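You operate a simulated robot arm through the tools that you are given. There is no shell and no other tool.

The job below is to be done with a simulated two-armed robot. You get a single attempt, and the scene is never put back.

TASK
Clamp the sample bag, grind the beans into it and take it off.
Fine: the hopper gate is opened and left open; the hopper runs empty; the bag ends before the burr rack; the lever ends off.

Only the result counts: the job must be done as asked and must still hold three seconds after the hand-in. Knocking over, shifting, dropping, spilling or breaking anything else fails it.

THE ROBOT
Two 7-joint arms with three-finger grippers on one trunk, on a base that moves. Base frame: it is fixed to the floor where the robot stands at the start and does not move with it; the origin is under the middle of the robot, x ahead of it, y to its left, z up. Units: cm, degrees, N and s.
The left shoulder is at the start at [7, 16.5, 106.3], the right one opposite. With the tool pointing down near the work surface each hand reaches from about 10 to 68 cm from the robot's upright axis, wherever it stands, measured 20 degrees to its own side. Places, roughly: black-grip blue tray (12x19x6 cm) [-150, -330, 90]; clamp lever [-120, -350, 130]; counter before the burr rack [-190, -330, 90]; grinder [-140, -350, 110]; hopper cone [-150, -350, 125]; hopper gate [-140, -340, 130]; open sample bag [-125, -350, 100]; start lever [-150, -350, 120]; white-grip blue tray [-200, -300, 100]. Payload 3.91 kg a hand.
The tool frame of a hand sits at the grasp point between the pads (the TCP): z along the fingers, y along the line on which they close. The tips reach 3 cm beyond it. The gripper opens to 11.6 cm; its body begins 7.3 cm behind the TCP.
Orientation is that of the tool frame in the base frame, as a unit quaternion [x, y, z, w]. With the fingers straight down and closing along the base's y, the tool's x points along the base's -x, its y along +y and its z along -z.

THE INTERFACE
- The arms move only by the tool apply_moves. It takes "left_steps", "right_steps" or both (then of equal length, played together; a hand with none holds still); each is one flat list of numbers, 7 for each row, row after row: the turn, a rotation vector about the tool's x, y, z in rad, then the shift along the tool's x, y, z in m, then the opening, from 0 (shut) to 1 (fully open). In form: [ax, ay, az, dx, dy, dz, hand, ax, ay, az, dx, dy, dz, hand, ...]. A call has 1 to 20 rows; each row shifts and turns the commanded pose from where the row before left it, along the tool's axes as they then stand. Each row takes 0.2 s and may step no farther than 5 cm and 8.6 degrees from the row before; otherwise, or with a gripper value out of range, the whole call is refused. A pose out of reach is approached as far as the arm can. The call stops where the force on the tool passes 90 N (or 10 N more than at its start, if that is more) or the arm is blocked; 0.2 s more then pass. Each finger travels about 15.3 cm/s and halts on what it meets, pressing with about 35 N; the grip force reading is that of the motor and also rises with nothing between the fingers. The clock runs only during rows and for 0.2 s after the last one: add rows that do not move to give the fingers time. The reply holds the time, the measured pose of the TCP, the force on the tool along the base axes, the opening and the grip force, in the units named above and with some noise, with the torque about the TCP (base axes, N m) and any sound that the robot's microphone picked up.
- Cameras (640 x 400 px; columns grow to the right, rows downward): "scene" is now at [15, -0.17, 137.21]; the picture's right is [-0.14, -0.99, 0.00], its down [-0.54, 0.08, -0.84] and it looks along [0.83, -0.12, -0.54] (base axes); focal length 261 px, centre (320, 200). "left" rides on the left gripper at [7.5, 1.7, -8.8] in its tool frame; the picture's right is [-0.22, 0.97, 0.00], its down [-0.70, -0.16, -0.70] and it looks along [-0.68, -0.16, 0.71] (tool axes); focal length 247 px, centre (320, 200). "right" rides on the right gripper at [5.2, 5.6, -8.8] in its tool frame; the picture's right is [-0.73, 0.68, 0.00], its down [-0.49, -0.52, -0.70] and it looks along [-0.48, -0.51, 0.71] (tool axes); focal length 247 px, centre (320, 200). There is no depth. A picture from a camera that has moved, and an enlarged one, comes with that camera's place and axes in the base frame and with its lens. The place of the scene camera against the robot may be out by one fixed shift of up to 2.5 cm in any direction.
- snapshot(camera): a new picture of that camera. The clock stands still meanwhile.
- lift_body(by): slides the trunk up (or, below 0, down) by that many cm; the arms and the scene camera ride with it, the base frame stays. It gives what a move gives, with no picture.
- drive_base(legs): drives the robot by 1 to 6 legs, each [ahead, left, turn to the left] in cm, cm and degrees, along the robot's own axes; the way and the turn of a leg run together, so that a leg with both is an arc; at most 150 cm and 180 degrees a leg. The arms and the cameras ride along, it lands a little off, and it stops where it bumps. It gives what a move gives.
- head_to(pan, tilt): turns the head with the scene camera to pan (to the left, within 86 degrees either way) and tilt (down, from -29 to 69), counted from straight ahead of the robot. It gives what a move gives.
- close_up(camera, box): a new picture of the part [left, top, right, bottom] of that camera's present view, enlarged. The clock stands still meanwhile.
- hand_in(): hands the job in; it is judged then, once.

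Places have to be worked out from the pictures, the camera data and where the tool is seen. Open the grippers and draw the arms clear of the work before you hand the job in, unless the task says otherwise.

The tools are called after ">>>" as a command line: name --argument value ..., lists and objects as JSON in quotes. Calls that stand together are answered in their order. apply_moves: Moves the arms, as the interface text tells. Its arguments: {"type":"object","properties":{"left_steps":{"type":"array"},"right_steps":{"type":"array"}},"required":[]} The other tools are called the same way: lift_body (by) moves the trunk up or down; drive_base (legs) drives the base; head_to (pan, tilt) turns the head that bears the scene camera; snapshot (camera) takes a picture; close_up (camera, box) takes an enlarged picture of a part of a camera's view; hand_in () hands the job in.

At the start:

```text
time_s: 0.0
left_tool_pos: [59.0, 20.93, 116.79]
left_ee_rot: [0.0, 1.0, 0.0, 0.0]
left_contact_force: [0.2, -0.1, -1.4]
left_wrist_torque: [0.01, 0.01, -0.01]
left_gripper_width: 11.62
left_grip_force: 0.1
right_tool_pos: [46.5, -21.72, 118.36]
right_ee_rot: [-0.001, 1.0, 0.001, 0.0]
right_contact_force: [0.4, 0.2, 0.0]
right_wrist_torque: [0.04, -0.01, 0.0]
right_gripper_width: 11.57
right_grip_force: 0.1
trunk travel left (down, up): [-60.0, 24.0]
robot x, y, heading: [-0.01, -0.01, 0.2]
head pan, tilt (commanded): [-8.3, 33.0]
```

scene: 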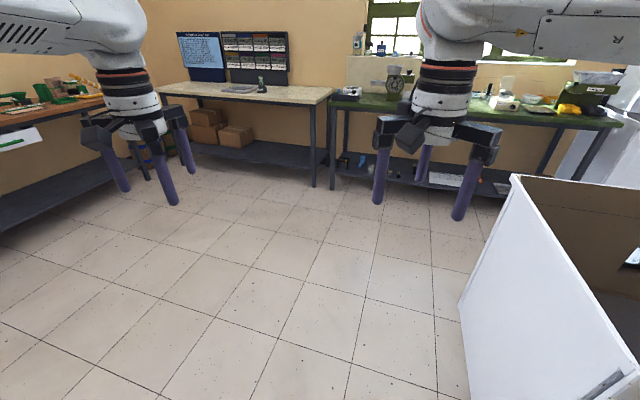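
right: 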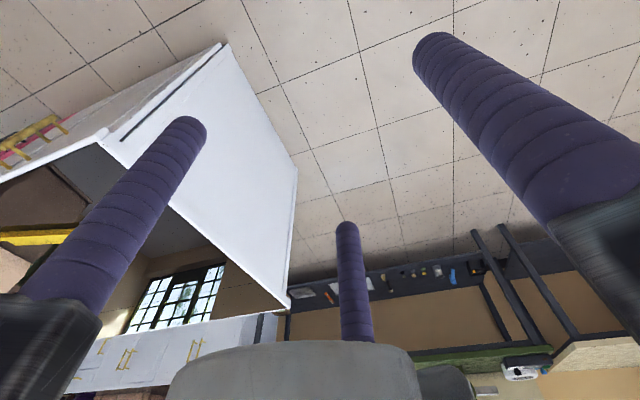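
left: 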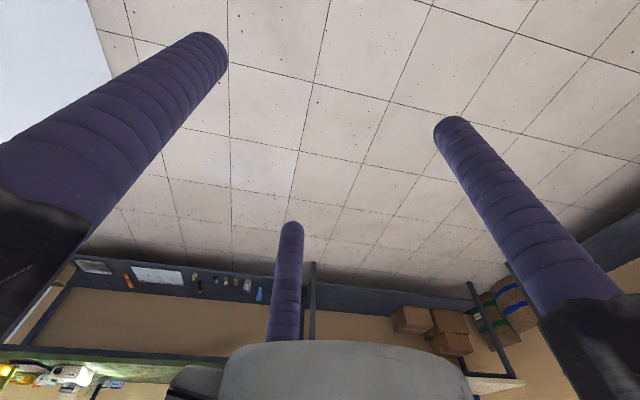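

The pictures show the room ahead, while the workplace lies behind and to the right (about [-150, -340]). I first turn the head to the right to see what is in the way.

>>> head_to --pan -86 --tilt 25

```text
time_s: 1.5
left_tool_pos: [58.89, 20.95, 116.78]
left_ee_rot: [0.001, 1.0, 0.0, 0.0]
left_contact_force: [-0.4, 0.2, 0.2]
left_wrist_torque: [-0.02, 0.03, 0.0]
left_gripper_width: 11.59
left_grip_force: 0.2
right_tool_pos: [46.59, -21.73, 118.29]
right_ee_rot: [-0.001, 1.0, 0.0, -0.001]
right_contact_force: [-0.8, -0.2, -1.0]
right_wrist_torque: [-0.02, 0.03, -0.03]
right_gripper_width: 11.59
right_grip_force: 0.1
trunk travel left (down, up): [-60.0, 24.0]
robot x, y, heading: [-0.39, -0.07, -0.2]
head pan, tilt (commanded): [-85.9, 25.0]
```

I take a picture of the right side of the room.

>>> snapshot --camera "scene"

```text
taken
camera scene: at [6.85, -8.07, 138.48], right [-1.0, -0.07, 0.0], down [-0.03, 0.42, -0.91], along [0.06, -0.9, -0.42], focal length 261 px, centre (320, 200)
```

scene: 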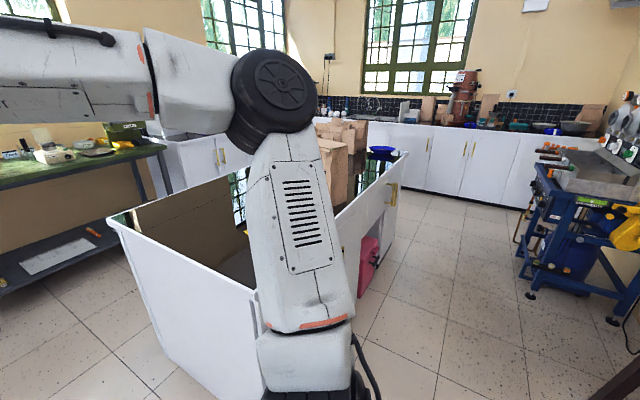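

The grinder (reddish, against the far wall) is visible, a white island is on my right, a blue cart further on; the room seems rotated about 25° to my frame. I turn in place to the right to face the aisle and look again.

>>> drive_base --legs '[[0, 0, -100]]'

>>> head_to --pan 0 --tilt 25

>>> snapshot --camera "scene"

```text
time_s: 6.2
left_tool_pos: [10.62, -61.71, 116.83]
left_ee_rot: [0.765, 0.644, 0.0, 0.0]
left_contact_force: [0.3, -0.1, 0.1]
left_wrist_torque: [-0.02, -0.02, 0.01]
left_gripper_width: 11.61
left_grip_force: 0.0
right_tool_pos: [-29.28, -42.09, 118.37]
right_ee_rot: [0.764, 0.645, 0.001, 0.001]
right_contact_force: [0.2, -0.5, -0.5]
right_wrist_torque: [-0.02, 0.01, -0.02]
right_gripper_width: 11.59
right_grip_force: 0.0
trunk travel left (down, up): [-60.0, 24.0]
robot x, y, heading: [0.07, 0.11, -100.0]
head pan, tilt (commanded): [-85.9, 25.0]
```

```text
time_s: 7.8
left_tool_pos: [10.5, -61.7, 116.87]
left_ee_rot: [0.765, 0.644, 0.0, 0.0]
left_contact_force: [0.1, 0.6, -0.5]
left_wrist_torque: [0.01, -0.01, 0.02]
left_gripper_width: 11.6
left_grip_force: 0.0
right_tool_pos: [-29.34, -41.95, 118.4]
right_ee_rot: [0.764, 0.645, 0.001, 0.0]
right_contact_force: [-0.3, -1.3, -0.1]
right_wrist_torque: [0.01, -0.02, 0.01]
right_gripper_width: 11.62
right_grip_force: 0.0
trunk travel left (down, up): [-60.0, 24.0]
robot x, y, heading: [0.2, 0.25, -99.6]
head pan, tilt (commanded): [0.0, 25.0]
```

```text
taken
camera scene: at [-1.28, -12.91, 138.48], right [-0.99, 0.17, 0.0], down [0.07, 0.42, -0.91], along [-0.16, -0.89, -0.42], focal length 261 px, centre (320, 200)
```

scene: 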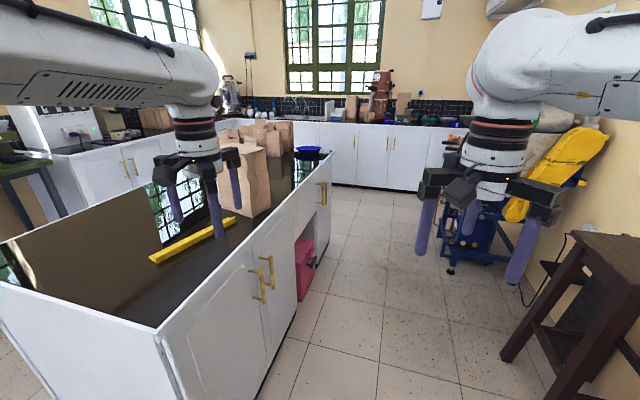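

The aisle between the island and the cart runs at about heading -116°, and straight from where I stand it looks free by about 48 cm either way. I turn 16° more and drive 130 cm along it.

>>> drive_base --legs '[[0, 0, -16], [130, 0, 0]]'

>>> snapshot --camera "scene"

```text
time_s: 15.3
left_tool_pos: [-64.49, -180.9, 116.79]
left_ee_rot: [0.847, 0.531, -0.001, 0.0]
left_contact_force: [0.3, 0.3, -0.4]
left_wrist_torque: [-0.02, 0.03, -0.01]
left_gripper_width: 11.58
left_grip_force: 0.0
right_tool_pos: [-97.44, -151.08, 118.38]
right_ee_rot: [0.847, 0.532, 0.001, 0.001]
right_contact_force: [-0.4, -0.3, -1.0]
right_wrist_torque: [0.01, -0.01, -0.01]
right_gripper_width: 11.61
right_grip_force: 0.1
trunk travel left (down, up): [-60.0, 24.0]
robot x, y, heading: [-57.34, -118.76, -116.1]
head pan, tilt (commanded): [0.0, 25.0]
```

```text
taken
camera scene: at [-62.63, -130.47, 138.48], right [-0.9, 0.44, 0.0], down [0.18, 0.38, -0.91], along [-0.4, -0.82, -0.42], focal length 261 px, centre (320, 200)
```

scene: 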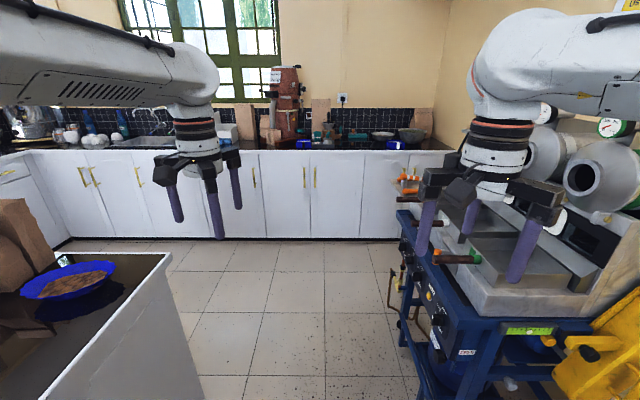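

The cart with cylinders stands close on the right at elbow height, the island on the left. I raise the trunk so the elbows clear all of that, shift a touch left and drive on toward the counter, stopping well short of it.

>>> lift_body --by 20

>>> drive_base --legs '[[0, 3, 0], [130, 0, 0]]'

>>> snapshot --camera "scene"

```text
time_s: 17.5
left_tool_pos: [-64.42, -180.99, 136.64]
left_ee_rot: [0.848, 0.53, 0.0, -0.001]
left_contact_force: [0.7, -0.9, 0.0]
left_wrist_torque: [-0.01, 0.0, 0.03]
left_gripper_width: 11.61
left_grip_force: 0.0
right_tool_pos: [-97.4, -151.03, 138.39]
right_ee_rot: [0.847, 0.531, -0.001, 0.002]
right_contact_force: [0.2, -1.0, 0.2]
right_wrist_torque: [0.0, 0.01, -0.03]
right_gripper_width: 11.59
right_grip_force: 0.0
trunk travel left (down, up): [-80.0, 4.0]
robot x, y, heading: [-57.72, -118.98, -115.8]
head pan, tilt (commanded): [0.0, 25.0]
```

```text
time_s: 24.4
left_tool_pos: [-118.44, -299.2, 136.92]
left_ee_rot: [0.847, 0.532, -0.001, 0.0]
left_contact_force: [0.6, 0.0, 0.7]
left_wrist_torque: [-0.02, 0.01, 0.01]
left_gripper_width: 11.61
left_grip_force: 0.1
right_tool_pos: [-151.36, -269.42, 138.34]
right_ee_rot: [0.846, 0.533, -0.001, 0.0]
right_contact_force: [-0.7, 0.3, -0.1]
right_wrist_torque: [-0.01, 0.02, 0.01]
right_gripper_width: 11.58
right_grip_force: 0.1
trunk travel left (down, up): [-80.0, 4.0]
robot x, y, heading: [-111.58, -237.25, -116.1]
head pan, tilt (commanded): [0.0, 25.0]
```

```text
taken
camera scene: at [-116.59, -248.74, 158.48], right [-0.9, 0.43, 0.0], down [0.18, 0.38, -0.91], along [-0.39, -0.82, -0.42], focal length 261 px, centre (320, 200)
```

scene: 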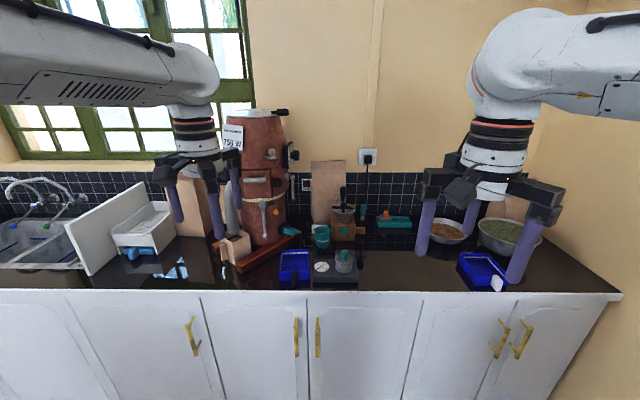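

The counter is now in view: red grinder with a beige bag box at its front, two blue trays, a small scale/burr station. I enlarge the grinder region and the counter.

>>> close_up --camera "scene" --box '[200, 90, 320, 290]'

>>> close_up --camera "scene" --box '[260, 150, 420, 300]'

>>> close_up --camera "scene" --box '[400, 180, 560, 300]'

>>> close_up --camera "scene" --box '[100, 150, 260, 300]'

```text
2.00 times, centred on (260, 190) of scene
camera zoom: at [-116.59, -248.74, 158.48], right [-0.9, 0.43, 0.0], down [0.18, 0.38, -0.91], along [-0.39, -0.82, -0.42], focal length 521 px, centre (440, 220)
```

zoom: 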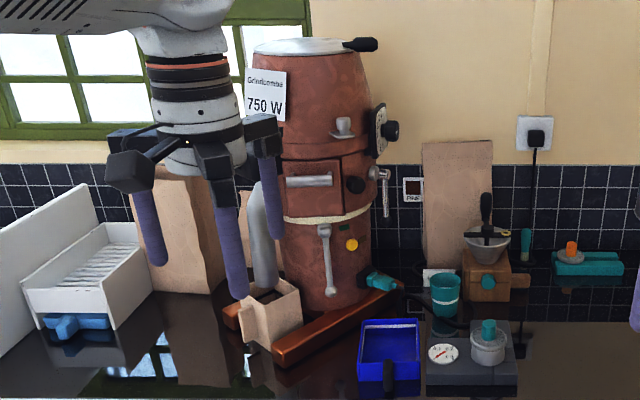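

```text
2.67 times, centred on (340, 225) of scene
camera zoom: at [-116.59, -248.74, 158.48], right [-0.9, 0.43, 0.0], down [0.18, 0.38, -0.91], along [-0.39, -0.82, -0.42], focal length 695 px, centre (267, 133)
```

zoom: 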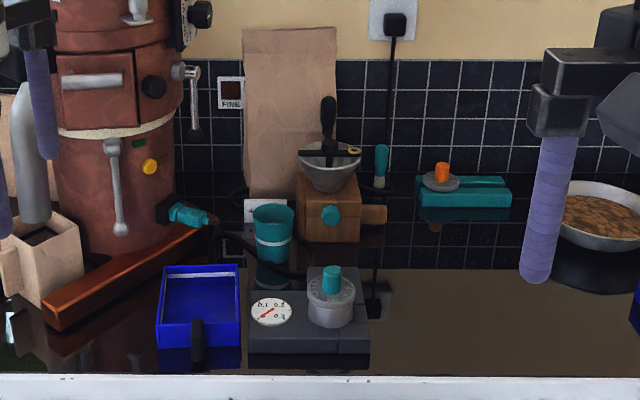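

```text
3.33 times, centred on (480, 240) of scene
camera zoom: at [-116.59, -248.74, 158.48], right [-0.9, 0.43, 0.0], down [0.18, 0.38, -0.91], along [-0.39, -0.82, -0.42], focal length 869 px, centre (-213, 67)
```

zoom: 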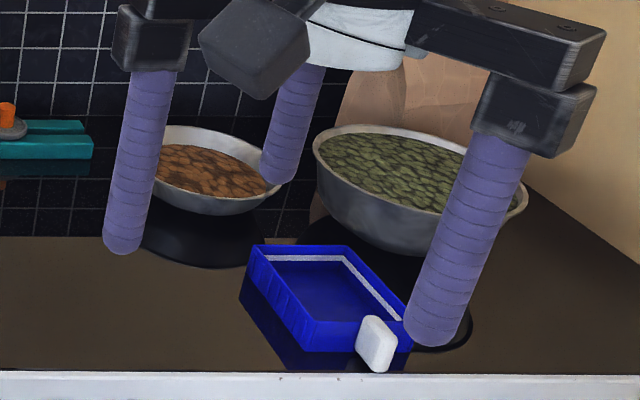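

```text
2.67 times, centred on (180, 225) of scene
camera zoom: at [-116.59, -248.74, 158.48], right [-0.9, 0.43, 0.0], down [0.18, 0.38, -0.91], along [-0.39, -0.82, -0.42], focal length 695 px, centre (693, 133)
```

zoom: 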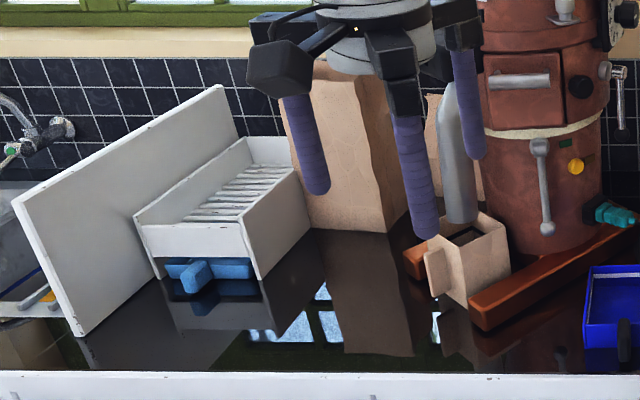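

I look through both hand cameras, which face the counter, for detail on the grinder side hidden by the left hand.

>>> snapshot --camera "left"

>>> snapshot --camera "right"

```text
taken
camera left: at [-113.54, -293.12, 145.64], right [0.78, -0.63, 0.0], down [-0.45, -0.56, 0.7], along [-0.44, -0.55, -0.71], focal length 247 px, centre (320, 200)
```

left: 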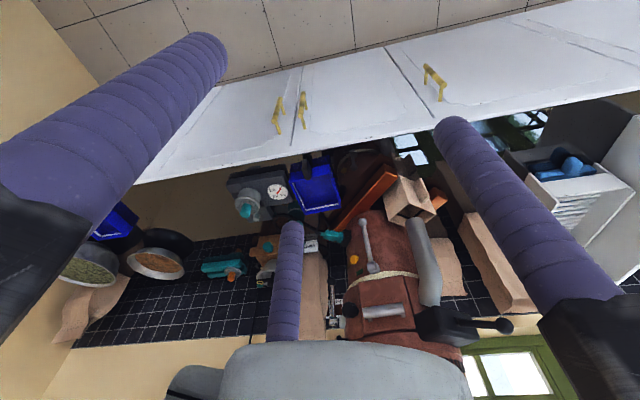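

```text
taken
camera right: at [-144.14, -267.1, 147.36], right [0.3, -0.95, 0.0], down [-0.68, -0.21, 0.7], along [-0.67, -0.21, -0.71], focal length 247 px, centre (320, 200)
```

right: 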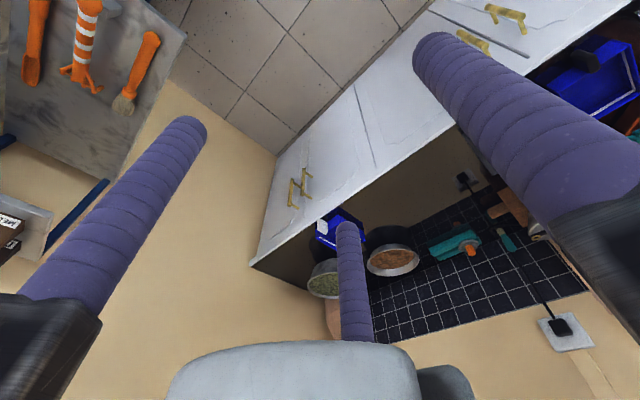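

The left camera (upside down) shows a black clamp lever with a ball knob at the grinder's left where the chute leaves. I draw the left hand left and back to clear the head camera's view.

>>> apply_moves --left_steps '[0, 0, 0, 0.02, 0.04, 0, 1, 0, 0, 0, 0.02, 0.04, 0, 1, 0, 0, 0, 0.02, 0.04, 0, 1, 0, 0, 0, 0.02, 0.04, 0, 1, 0, 0, 0, 0.02, 0.04, 0, 1, 0, 0, 0, 0.02, 0.04, 0, 1]'

>>> close_up --camera "scene" --box '[180, 90, 340, 190]'

>>> close_up --camera "scene" --box '[180, 190, 340, 290]'

```text
time_s: 25.8
left_tool_pos: [-91.08, -299.12, 136.58]
left_ee_rot: [0.847, 0.532, -0.002, -0.001]
left_contact_force: [1.6, -0.7, 0.0]
left_wrist_torque: [0.01, 0.07, -0.02]
left_gripper_width: 11.6
left_grip_force: 0.1
right_tool_pos: [-151.16, -269.65, 138.49]
right_ee_rot: [0.847, 0.532, -0.002, -0.001]
right_contact_force: [1.1, -0.1, -0.6]
right_wrist_torque: [0.06, 0.07, 0.02]
right_gripper_width: 11.58
right_grip_force: 0.0
trunk travel left (down, up): [-80.0, 4.0]
robot x, y, heading: [-111.6, -237.41, -116.2]
head pan, tilt (commanded): [0.0, 25.0]
```

```text
4.00 times, centred on (260, 140) of scene
camera zoom: at [-116.17, -248.98, 158.48], right [-0.9, 0.43, 0.0], down [0.18, 0.38, -0.91], along [-0.4, -0.82, -0.42], focal length 1042 px, centre (560, 440)
```

zoom: 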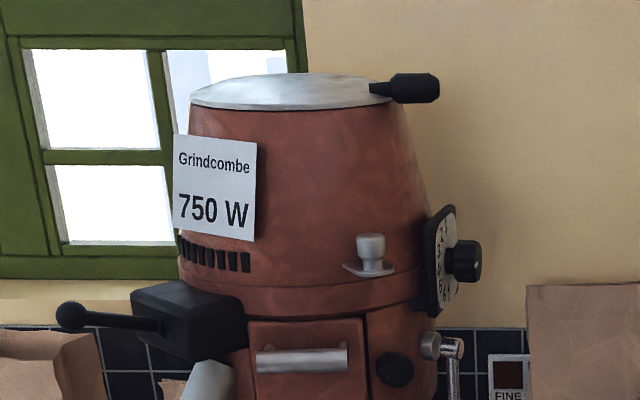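

```text
4.00 times, centred on (260, 240) of scene
camera zoom: at [-116.17, -248.98, 158.48], right [-0.9, 0.43, 0.0], down [0.18, 0.38, -0.91], along [-0.4, -0.82, -0.42], focal length 1042 px, centre (560, 40)
```

zoom: 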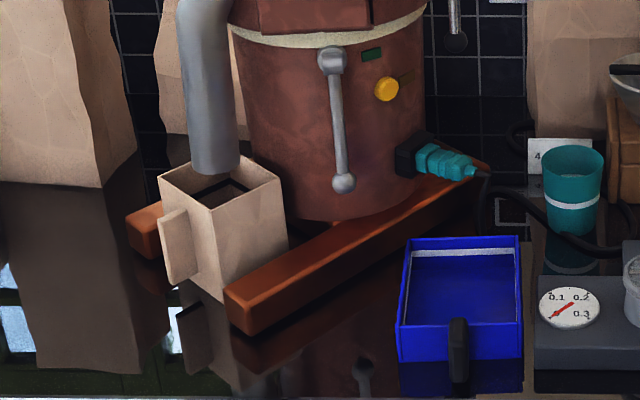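

I see a lid with handle, a small silver slide knob on the hopper front (likely the gate), a door with handle, a silver lever beside a green lamp and yellow button on the body (a start-lever candidate), another small lever at the right, and the black clamp lever at the left. I pull the right hand back and drive ahead-left so the grinder is centred.

>>> apply_moves --right_steps '[0, 0, 0, 0.04, -0.02, 0, 1, 0, 0, 0, 0.04, -0.02, 0, 1, 0, 0, 0, 0.04, -0.02, 0, 1]'

>>> drive_base --legs '[[22, 0, 0], [0, 25, 0]]'

>>> head_to --pan 0 --tilt 30

>>> snapshot --camera "scene"

```text
time_s: 26.6
left_tool_pos: [-91.54, -298.79, 136.96]
left_ee_rot: [0.847, 0.532, -0.001, 0.0]
left_contact_force: [0.6, 0.1, -0.2]
left_wrist_torque: [-0.02, -0.03, -0.02]
left_gripper_width: 11.59
left_grip_force: 0.0
right_tool_pos: [-151.31, -255.82, 138.52]
right_ee_rot: [0.847, 0.531, 0.0, 0.001]
right_contact_force: [0.2, 0.6, -0.6]
right_wrist_torque: [-0.01, -0.02, 0.0]
right_gripper_width: 11.57
right_grip_force: 0.0
trunk travel left (down, up): [-80.0, 4.0]
robot x, y, heading: [-111.37, -237.3, -115.8]
head pan, tilt (commanded): [0.0, 25.0]
```

```text
time_s: 29.7
left_tool_pos: [-78.26, -329.3, 137.01]
left_ee_rot: [0.844, 0.536, 0.001, 0.001]
left_contact_force: [-0.1, -0.3, 0.7]
left_wrist_torque: [0.02, -0.04, -0.02]
left_gripper_width: 11.58
left_grip_force: 0.0
right_tool_pos: [-138.66, -286.95, 138.47]
right_ee_rot: [0.844, 0.537, 0.001, 0.002]
right_contact_force: [-1.9, 0.2, 0.7]
right_wrist_torque: [-0.01, -0.01, -0.02]
right_gripper_width: 11.62
right_grip_force: 0.1
trunk travel left (down, up): [-80.0, 4.0]
robot x, y, heading: [-98.58, -267.89, -115.1]
head pan, tilt (commanded): [0.0, 25.0]
```

```text
time_s: 30.4
left_tool_pos: [-78.02, -329.21, 136.92]
left_ee_rot: [0.844, 0.536, 0.0, 0.0]
left_contact_force: [-0.2, 0.2, -0.3]
left_wrist_torque: [-0.01, -0.02, 0.01]
left_gripper_width: 11.6
left_grip_force: 0.0
right_tool_pos: [-138.25, -286.86, 138.52]
right_ee_rot: [0.844, 0.536, 0.001, 0.0]
right_contact_force: [-0.3, -0.2, -0.1]
right_wrist_torque: [0.03, 0.03, -0.01]
right_gripper_width: 11.62
right_grip_force: 0.1
trunk travel left (down, up): [-80.0, 4.0]
robot x, y, heading: [-98.86, -267.51, -115.1]
head pan, tilt (commanded): [0.0, 30.0]
```

```text
taken
camera scene: at [-103.56, -279.32, 157.68], right [-0.9, 0.43, 0.0], down [0.21, 0.45, -0.87], along [-0.37, -0.78, -0.5], focal length 261 px, centre (320, 200)
```

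scene: 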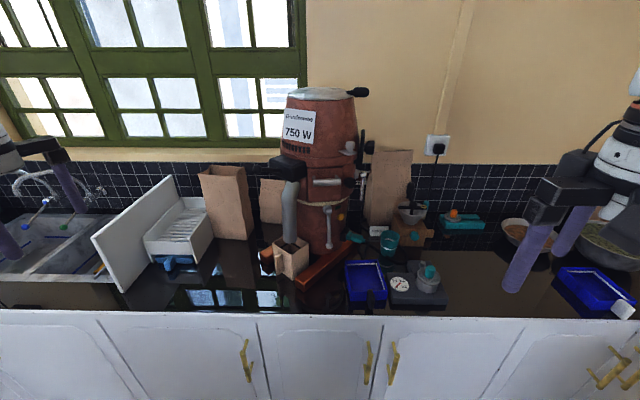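

The grinder is now nicely ahead. I enlarge its parts.

>>> close_up --camera "scene" --box '[260, 130, 380, 205]'

>>> close_up --camera "scene" --box '[260, 195, 380, 290]'

>>> close_up --camera "scene" --box '[340, 130, 500, 230]'

```text
5.33 times, centred on (320, 168) of scene
camera zoom: at [-103.56, -279.32, 157.68], right [-0.9, 0.43, 0.0], down [0.21, 0.45, -0.87], along [-0.37, -0.78, -0.5], focal length 1390 px, centre (320, 373)
```

zoom: 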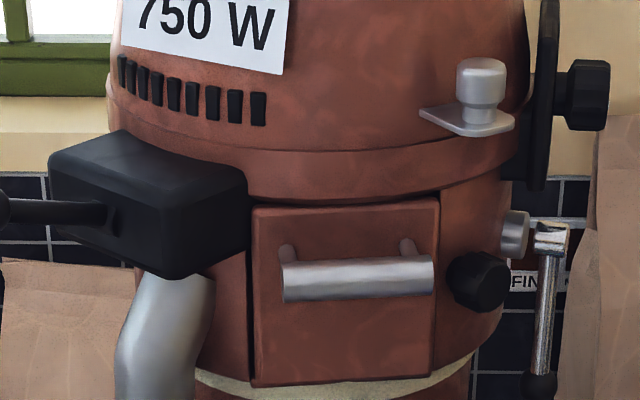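

```text
4.21 times, centred on (320, 242) of scene
camera zoom: at [-103.56, -279.32, 157.68], right [-0.9, 0.43, 0.0], down [0.21, 0.45, -0.87], along [-0.37, -0.78, -0.5], focal length 1097 px, centre (320, 21)
```

zoom: 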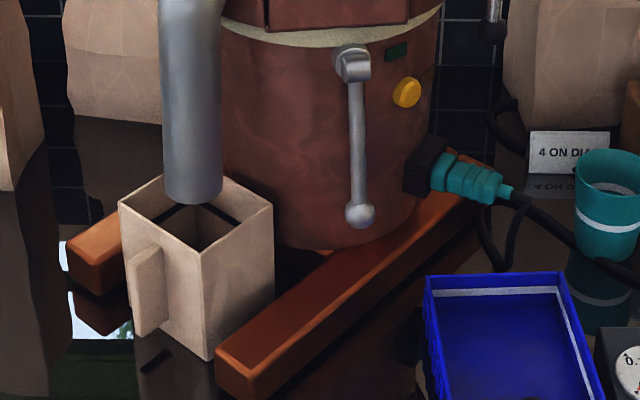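

```text
4.00 times, centred on (420, 180) of scene
camera zoom: at [-103.56, -279.32, 157.68], right [-0.9, 0.43, 0.0], down [0.21, 0.45, -0.87], along [-0.37, -0.78, -0.5], focal length 1042 px, centre (-80, 280)
```

zoom: 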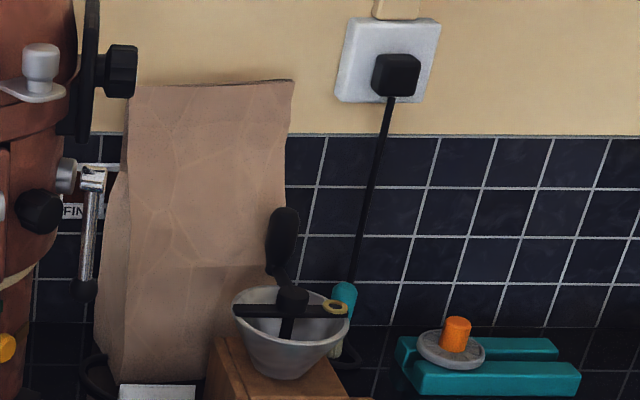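

The signs mention dial settings, but the task doesn't ask to change them. For true 3-D places I use vertical parallax: I lower the trunk 30 cm (both hands are still in front of the counter edge) and take the same views.

>>> lift_body --by -30

>>> snapshot --camera "scene"

```text
time_s: 33.4
left_tool_pos: [-78.08, -329.35, 106.83]
left_ee_rot: [0.844, 0.536, 0.0, -0.001]
left_contact_force: [0.5, 0.2, -0.1]
left_wrist_torque: [-0.01, -0.03, 0.02]
left_gripper_width: 11.62
left_grip_force: 0.1
right_tool_pos: [-138.37, -287.0, 108.45]
right_ee_rot: [0.844, 0.536, -0.001, 0.002]
right_contact_force: [-0.2, -0.4, 0.1]
right_wrist_torque: [0.02, -0.01, 0.01]
right_gripper_width: 11.61
right_grip_force: 0.0
trunk travel left (down, up): [-50.0, 34.0]
robot x, y, heading: [-98.56, -267.71, -115.2]
head pan, tilt (commanded): [0.0, 30.0]
```

```text
taken
camera scene: at [-103.55, -279.3, 127.69], right [-0.9, 0.43, 0.0], down [0.21, 0.45, -0.87], along [-0.37, -0.78, -0.5], focal length 261 px, centre (320, 200)
```

scene: 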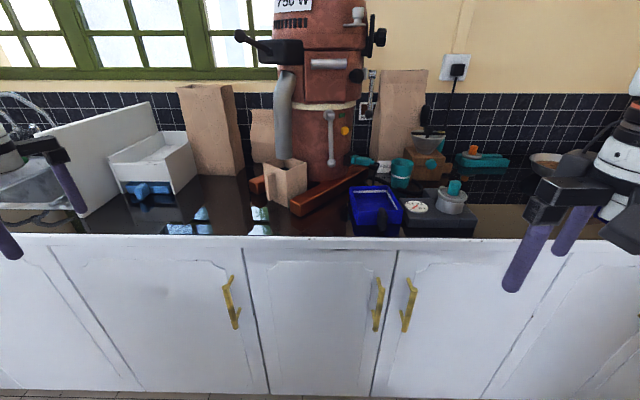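

>>> head_to --pan 0 --tilt 10

>>> close_up --camera "scene" --box '[220, 80, 420, 205]'

>>> close_up --camera "scene" --box '[220, 185, 420, 310]'

```text
time_s: 34.2
left_tool_pos: [-77.99, -329.24, 106.95]
left_ee_rot: [0.844, 0.536, 0.0, 0.0]
left_contact_force: [0.1, -0.7, 0.0]
left_wrist_torque: [0.02, -0.03, 0.0]
left_gripper_width: 11.62
left_grip_force: 0.1
right_tool_pos: [-138.37, -286.93, 108.35]
right_ee_rot: [0.844, 0.537, 0.0, 0.001]
right_contact_force: [0.4, 0.0, 0.0]
right_wrist_torque: [0.0, -0.01, -0.01]
right_gripper_width: 11.61
right_grip_force: 0.1
trunk travel left (down, up): [-50.0, 34.0]
robot x, y, heading: [-98.88, -267.48, -115.4]
head pan, tilt (commanded): [0.0, 10.0]
```

```text
3.20 times, centred on (320, 142) of scene
camera zoom: at [-103.66, -279.54, 130.91], right [-0.9, 0.43, 0.0], down [0.07, 0.16, -0.98], along [-0.42, -0.89, -0.17], focal length 834 px, centre (320, 384)
```

zoom: 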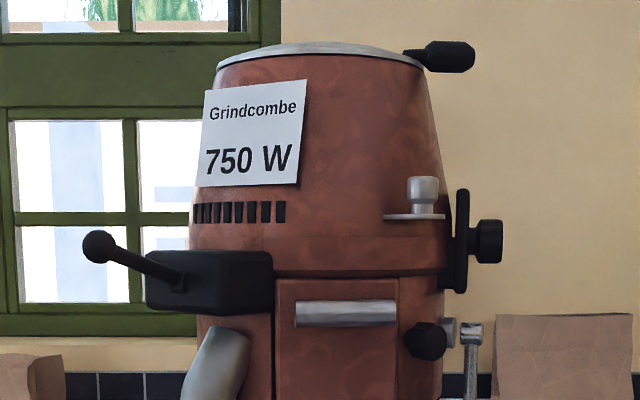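

```text
3.20 times, centred on (320, 248) of scene
camera zoom: at [-103.66, -279.54, 130.91], right [-0.9, 0.43, 0.0], down [0.07, 0.16, -0.98], along [-0.42, -0.89, -0.17], focal length 834 px, centre (320, 48)
```

zoom: 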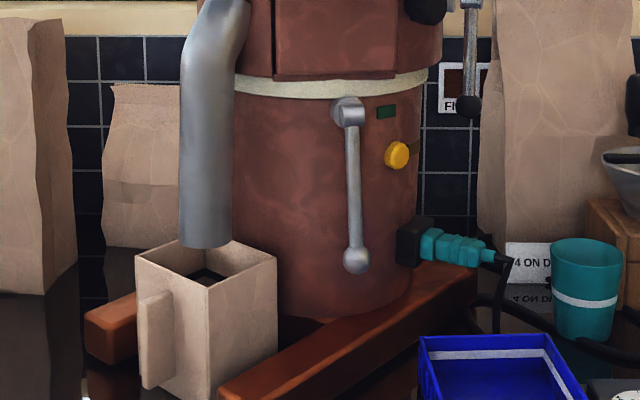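

Stereo from the two heights puts the gate knob near [-141, -339, 135], clamp-lever ball near [-116, -345, 130], the bag at about [-124, -348], z 89–100, and the spout mouth about z 101 just above the bag. I lower the head further to see the spout/bag gap from the side.

>>> apply_moves --left_steps '[0, 0, 0, 0.04, 0, 0, 1, 0, 0, 0, 0.04, 0, 0, 1]'

>>> lift_body --by -24

>>> close_up --camera "scene" --box '[240, 90, 400, 190]'

>>> snapshot --camera "scene"

```text
time_s: 34.8
left_tool_pos: [-77.44, -323.57, 106.06]
left_ee_rot: [0.844, 0.536, 0.001, 0.001]
left_contact_force: [-0.3, 0.4, -0.6]
left_wrist_torque: [0.0, -0.06, 0.03]
left_gripper_width: 11.6
left_grip_force: 0.0
left hand out of reach, approached as far as the arm can: row 2
right_tool_pos: [-138.47, -286.81, 108.42]
right_ee_rot: [0.844, 0.537, 0.0, 0.0]
right_contact_force: [-0.4, -0.7, -1.2]
right_wrist_torque: [-0.01, -0.04, -0.02]
right_gripper_width: 11.6
right_grip_force: 0.1
trunk travel left (down, up): [-50.0, 34.0]
robot x, y, heading: [-98.51, -267.74, -115.1]
head pan, tilt (commanded): [0.0, 10.0]
```

```text
time_s: 37.3
left_tool_pos: [-77.28, -323.6, 82.02]
left_ee_rot: [0.844, 0.537, 0.0, 0.0]
left_contact_force: [-0.4, 0.5, 0.7]
left_wrist_torque: [0.0, -0.02, 0.05]
left_gripper_width: 11.59
left_grip_force: 0.0
right_tool_pos: [-138.38, -286.96, 84.52]
right_ee_rot: [0.844, 0.536, 0.001, 0.001]
right_contact_force: [0.3, -0.9, -0.2]
right_wrist_torque: [0.01, 0.02, 0.0]
right_gripper_width: 11.6
right_grip_force: 0.0
trunk travel left (down, up): [-26.0, 58.0]
robot x, y, heading: [-98.7, -268.03, -115.4]
head pan, tilt (commanded): [0.0, 10.0]
```

```text
4.00 times, centred on (320, 140) of scene
camera zoom: at [-103.66, -279.52, 106.92], right [-0.9, 0.43, 0.0], down [0.07, 0.16, -0.98], along [-0.42, -0.89, -0.17], focal length 1042 px, centre (320, 440)
```

zoom: 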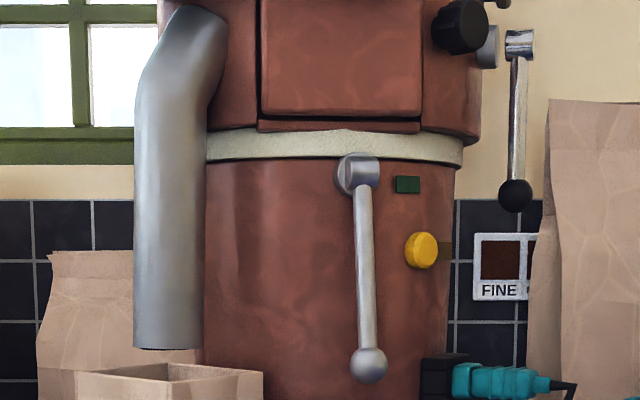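

```text
taken
camera scene: at [-103.66, -279.52, 106.92], right [-0.9, 0.43, 0.0], down [0.07, 0.16, -0.98], along [-0.42, -0.89, -0.17], focal length 261 px, centre (320, 200)
```

scene: 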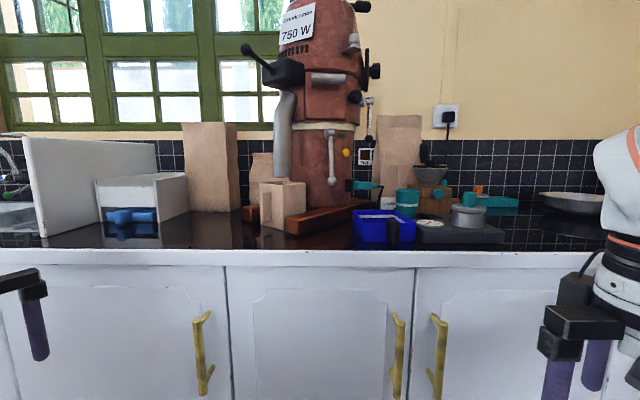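

The spout ends about 2 cm above the bag, both centred together. Now I raise the trunk again to look closely at the clamp box, gate and levers from their own height.

>>> lift_body --by 30

>>> snapshot --camera "scene"

>>> close_up --camera "scene" --box '[235, 130, 315, 180]'

>>> close_up --camera "scene" --box '[320, 120, 400, 170]'

```text
time_s: 40.3
left_tool_pos: [-77.42, -323.6, 111.95]
left_ee_rot: [0.844, 0.536, 0.0, 0.0]
left_contact_force: [-0.1, -0.6, 0.2]
left_wrist_torque: [0.02, 0.02, 0.01]
left_gripper_width: 11.61
left_grip_force: 0.1
right_tool_pos: [-138.32, -286.99, 114.58]
right_ee_rot: [0.844, 0.537, 0.001, 0.0]
right_contact_force: [0.0, 0.6, -0.6]
right_wrist_torque: [-0.01, -0.02, -0.03]
right_gripper_width: 11.61
right_grip_force: 0.1
trunk travel left (down, up): [-56.0, 28.0]
robot x, y, heading: [-98.44, -267.62, -115.0]
head pan, tilt (commanded): [0.0, 10.0]
```

```text
taken
camera scene: at [-103.66, -279.55, 136.91], right [-0.9, 0.43, 0.0], down [0.07, 0.16, -0.98], along [-0.42, -0.89, -0.17], focal length 261 px, centre (320, 200)
```

scene: 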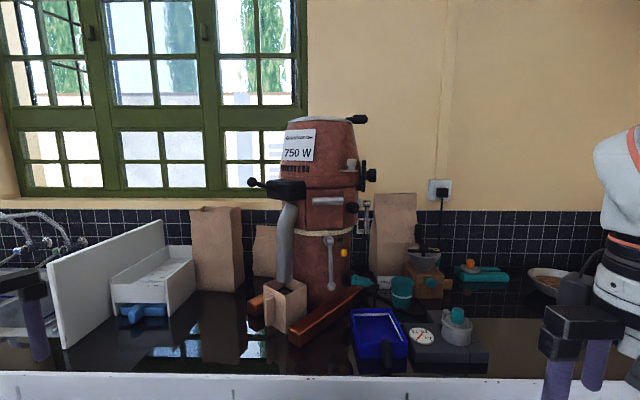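

```text
8.00 times, centred on (275, 155) of scene
camera zoom: at [-103.66, -279.55, 136.91], right [-0.9, 0.43, 0.0], down [0.07, 0.16, -0.98], along [-0.42, -0.89, -0.17], focal length 2085 px, centre (680, 560)
```

zoom: 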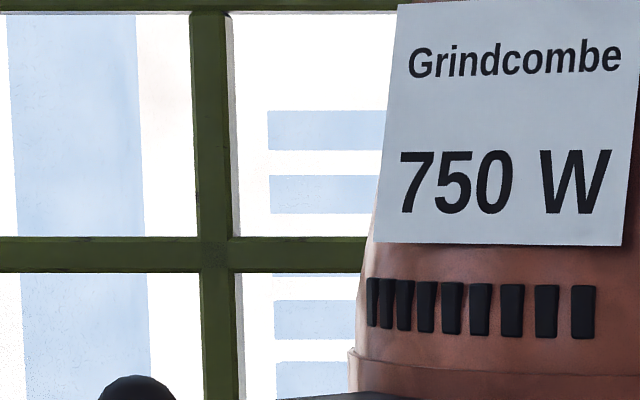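

```text
8.00 times, centred on (360, 145) of scene
camera zoom: at [-103.66, -279.55, 136.91], right [-0.9, 0.43, 0.0], down [0.07, 0.16, -0.98], along [-0.42, -0.89, -0.17], focal length 2085 px, centre (0, 640)
```

zoom: 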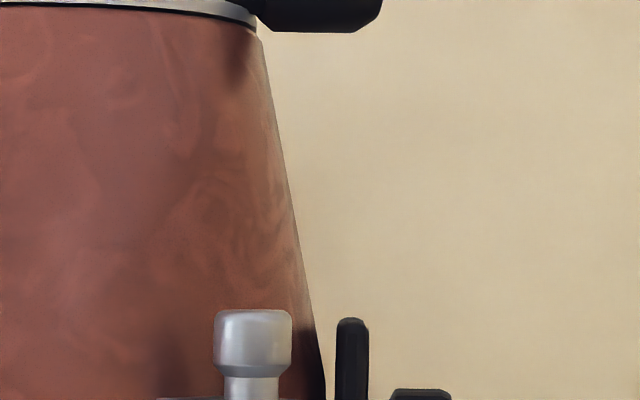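

I aim the enlargements lower now: the clamp box, the gate slide and the dial/right lever.

>>> close_up --camera "scene" --box '[240, 165, 320, 215]'

>>> close_up --camera "scene" --box '[320, 150, 400, 200]'

>>> close_up --camera "scene" --box '[310, 190, 390, 240]'

>>> close_up --camera "scene" --box '[360, 250, 520, 350]'

```text
8.00 times, centred on (280, 190) of scene
camera zoom: at [-103.66, -279.55, 136.91], right [-0.9, 0.43, 0.0], down [0.07, 0.16, -0.98], along [-0.42, -0.89, -0.17], focal length 2085 px, centre (640, 280)
```

zoom: 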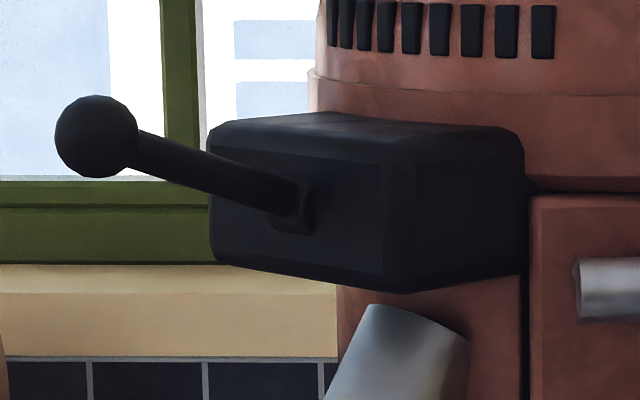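

```text
8.00 times, centred on (360, 175) of scene
camera zoom: at [-103.66, -279.55, 136.91], right [-0.9, 0.43, 0.0], down [0.07, 0.16, -0.98], along [-0.42, -0.89, -0.17], focal length 2085 px, centre (0, 400)
```

zoom: 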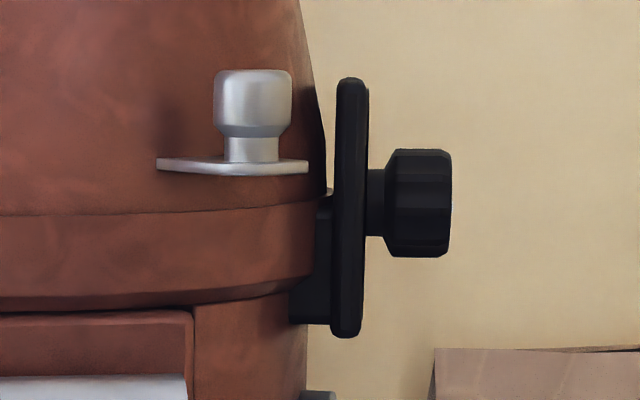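

```text
8.00 times, centred on (350, 215) of scene
camera zoom: at [-103.66, -279.55, 136.91], right [-0.9, 0.43, 0.0], down [0.07, 0.16, -0.98], along [-0.42, -0.89, -0.17], focal length 2085 px, centre (80, 80)
```

zoom: 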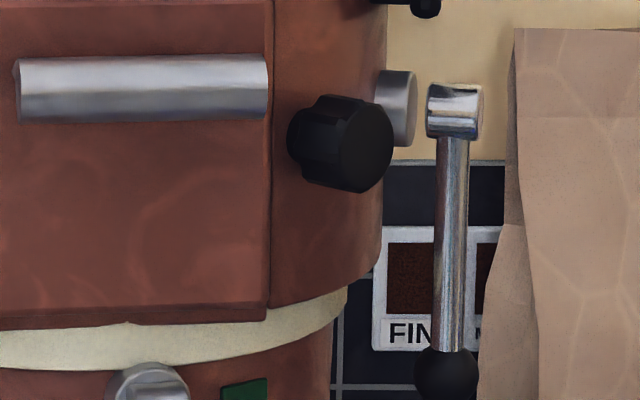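

```text
4.00 times, centred on (440, 300) of scene
camera zoom: at [-103.66, -279.55, 136.91], right [-0.9, 0.43, 0.0], down [0.07, 0.16, -0.98], along [-0.42, -0.89, -0.17], focal length 1042 px, centre (-160, -200)
```

zoom: 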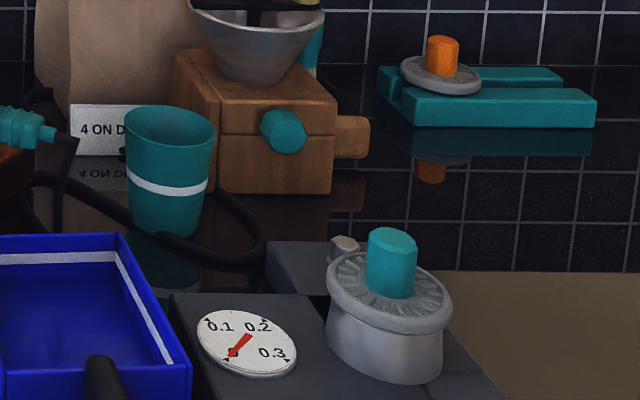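

The clamp lever sticks out of the left-front face of a black box, tilted up about 20° on a hub (so it should swing down to clamp); the gate is a tongue with a knob that sticks out radially; the chrome lever on the right side fits the given start lever place. I raise the trunk and drive a little closer to reach and inspect with the hand cameras.

>>> lift_body --by 25

>>> drive_base --legs '[[15, 0, -1]]'

>>> snapshot --camera "left"

>>> snapshot --camera "scene"

```text
time_s: 42.9
left_tool_pos: [-77.4, -323.66, 137.06]
left_ee_rot: [0.844, 0.536, 0.0, 0.0]
left_contact_force: [-0.3, -0.3, -1.2]
left_wrist_torque: [0.01, -0.02, 0.02]
left_gripper_width: 11.6
left_grip_force: 0.0
right_tool_pos: [-138.34, -286.92, 139.57]
right_ee_rot: [0.844, 0.537, 0.001, 0.001]
right_contact_force: [-0.4, 0.0, 0.8]
right_wrist_torque: [-0.01, -0.02, -0.04]
right_gripper_width: 11.6
right_grip_force: 0.0
trunk travel left (down, up): [-81.0, 3.0]
robot x, y, heading: [-98.97, -267.94, -115.0]
head pan, tilt (commanded): [0.0, 10.0]
```

```text
time_s: 44.3
left_tool_pos: [-84.91, -337.14, 137.1]
left_ee_rot: [0.85, 0.526, -0.001, 0.001]
left_contact_force: [-0.7, 0.3, 0.1]
left_wrist_torque: [0.01, 0.01, 0.0]
left_gripper_width: 11.6
left_grip_force: 0.0
right_tool_pos: [-145.08, -299.17, 139.64]
right_ee_rot: [0.85, 0.527, -0.001, 0.002]
right_contact_force: [0.0, -0.1, -0.3]
right_wrist_torque: [-0.02, 0.01, 0.05]
right_gripper_width: 11.59
right_grip_force: 0.0
trunk travel left (down, up): [-81.0, 3.0]
robot x, y, heading: [-105.65, -280.88, -116.2]
head pan, tilt (commanded): [0.0, 10.0]
```

```text
taken
camera left: at [-79.93, -331.1, 145.83], right [0.77, -0.63, 0.0], down [-0.45, -0.55, 0.7], along [-0.44, -0.54, -0.71], focal length 247 px, centre (320, 200)
```

left: 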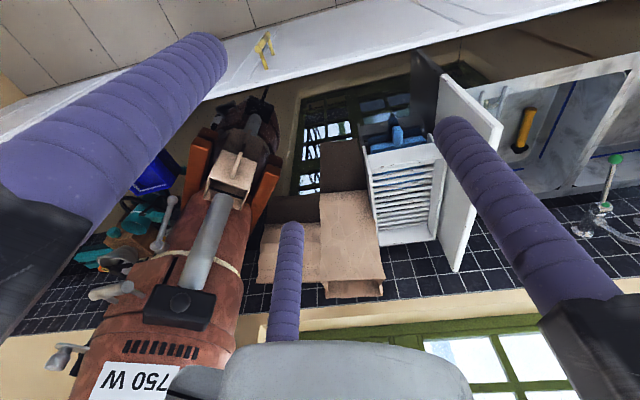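

```text
taken
camera scene: at [-110.25, -292.49, 161.95], right [-0.9, 0.44, 0.0], down [0.08, 0.15, -0.99], along [-0.44, -0.88, -0.17], focal length 261 px, centre (320, 200)
```

scene: 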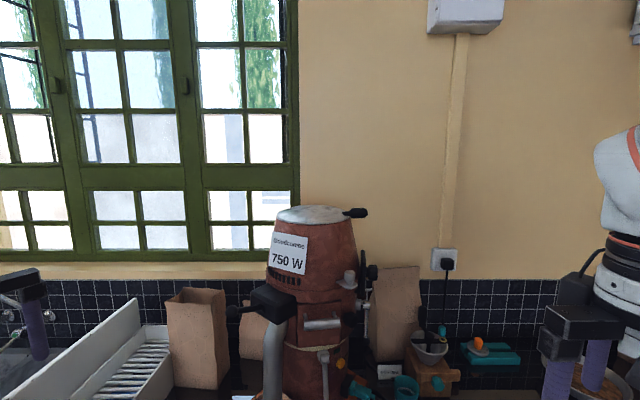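

I enlarge the left hand's view of the grinder (it is upside down).

>>> close_up --camera "left" --box '[60, 240, 260, 365]'

>>> close_up --camera "left" --box '[140, 90, 300, 230]'

```text
3.20 times, centred on (160, 302) of left
camera zoom: at [-79.93, -331.1, 145.83], right [0.77, -0.63, 0.0], down [-0.45, -0.55, 0.7], along [-0.44, -0.54, -0.71], focal length 790 px, centre (832, -128)
```

zoom: 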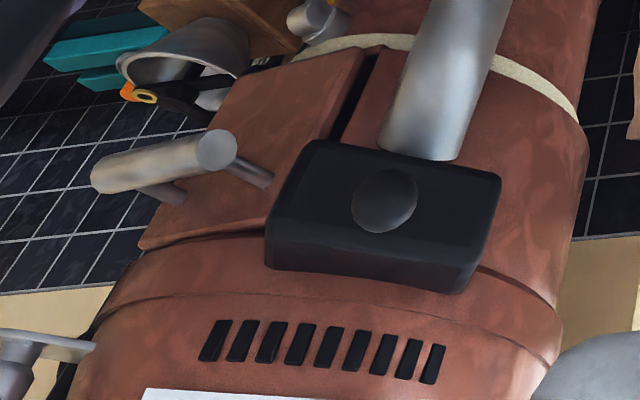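

```text
2.86 times, centred on (220, 160) of left
camera zoom: at [-79.93, -331.1, 145.83], right [0.77, -0.63, 0.0], down [-0.45, -0.55, 0.7], along [-0.44, -0.54, -0.71], focal length 706 px, centre (606, 314)
```

zoom: 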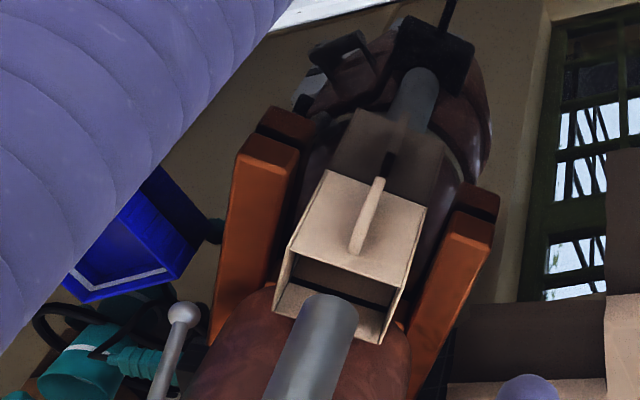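

The lever points straight at this camera, confirming its direction (outward from the box face, about 21° up), and the bag has a rod-like tab in the middle of its front face. I now move the right hand ahead and yaw it 90° so its camera looks left at the chrome lever and dial side.

>>> apply_moves --right_steps '[0, 0, 0, -0.045, 0, 0, 0.5, 0, 0, 0, -0.045, 0, 0, 0.5, 0, 0, 0, -0.045, 0, 0, 0.5, 0, 0, 0, -0.045, 0, 0, 0.5, 0, 0, 0, -0.045, 0, 0, 0.5, 0, 0, 0, -0.04, 0, 0, 0.5, 0, 0, -0.143, 0, 0, 0, 0.5, 0, 0, -0.143, 0, 0, 0, 0.5, 0, 0, -0.143, 0, 0, 0, 0.5, 0, 0, -0.143, 0, 0, 0, 0.5, 0, 0, -0.143, 0, 0, 0, 0.5, 0, 0, -0.143, 0, 0, 0, 0.5, 0, 0, -0.143, 0, 0, 0, 0.5, 0, 0, -0.143, 0, 0, 0, 0.5, 0, 0, -0.143, 0, 0, 0, 0.5, 0, 0, -0.143, 0, 0, 0, 0.5, 0, 0, -0.143, 0, 0, 0, 0.5]'

>>> snapshot --camera "right"

```text
time_s: 47.9
left_tool_pos: [-84.88, -337.43, 136.97]
left_ee_rot: [0.85, 0.527, 0.0, 0.001]
left_contact_force: [0.3, -0.4, 0.3]
left_wrist_torque: [0.01, -0.01, 0.01]
left_gripper_width: 11.62
left_grip_force: 0.0
right_tool_pos: [-157.05, -323.18, 139.51]
right_ee_rot: [0.227, 0.974, -0.001, 0.001]
right_contact_force: [0.0, 0.6, -0.1]
right_wrist_torque: [0.01, -0.02, -0.02]
right_gripper_width: 5.81
right_grip_force: 0.0
trunk travel left (down, up): [-81.0, 3.0]
robot x, y, heading: [-105.08, -281.15, -116.6]
head pan, tilt (commanded): [0.0, 10.0]
```

```text
taken
camera right: at [-159.35, -315.79, 148.5], right [0.96, 0.29, 0.0], down [0.21, -0.68, 0.7], along [0.2, -0.67, -0.71], focal length 247 px, centre (320, 200)
```

right: 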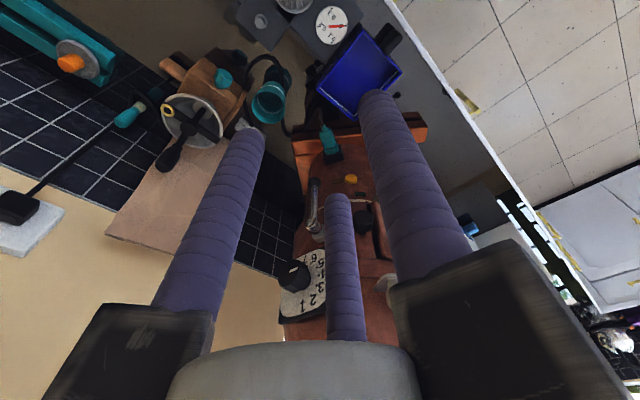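

I see the dial with numbers and the chrome lever hanging at the side. I enlarge that part.

>>> close_up --camera "right" --box '[250, 130, 430, 330]'

```text
2.00 times, centred on (340, 230) of right
camera zoom: at [-159.35, -315.79, 148.5], right [0.96, 0.29, 0.0], down [0.21, -0.68, 0.7], along [0.2, -0.67, -0.71], focal length 494 px, centre (280, 140)
```

zoom: 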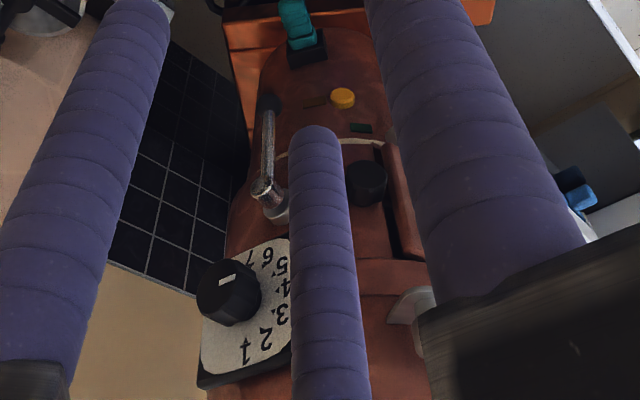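

I zoom more tightly on the chrome lever to look for on/off markings and see its hub axis.

>>> close_up --camera "right" --box '[285, 165, 365, 255]'

>>> close_up --camera "scene" --box '[320, 260, 400, 310]'

```text
4.44 times, centred on (325, 210) of right
camera zoom: at [-159.35, -315.79, 148.5], right [0.96, 0.29, 0.0], down [0.21, -0.68, 0.7], along [0.2, -0.67, -0.71], focal length 1098 px, centre (298, 156)
```

zoom: 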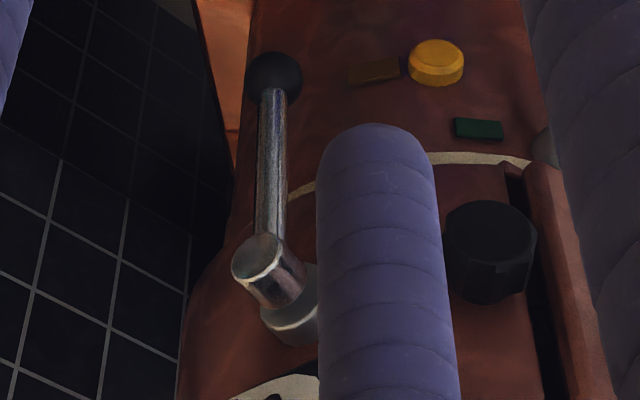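

```text
8.00 times, centred on (360, 285) of scene
camera zoom: at [-110.42, -292.77, 161.91], right [-0.9, 0.44, 0.0], down [0.08, 0.16, -0.98], along [-0.44, -0.88, -0.17], focal length 2085 px, centre (0, -480)
```

zoom: 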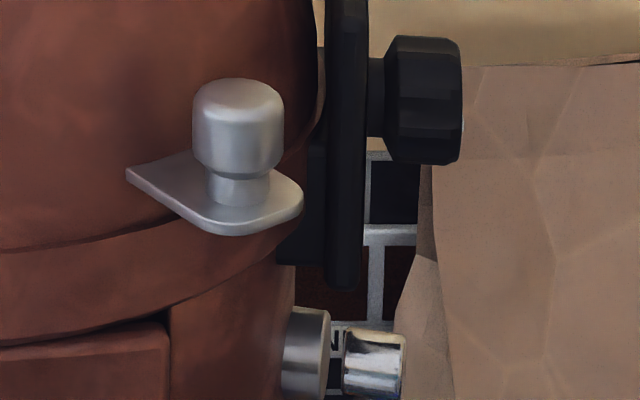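

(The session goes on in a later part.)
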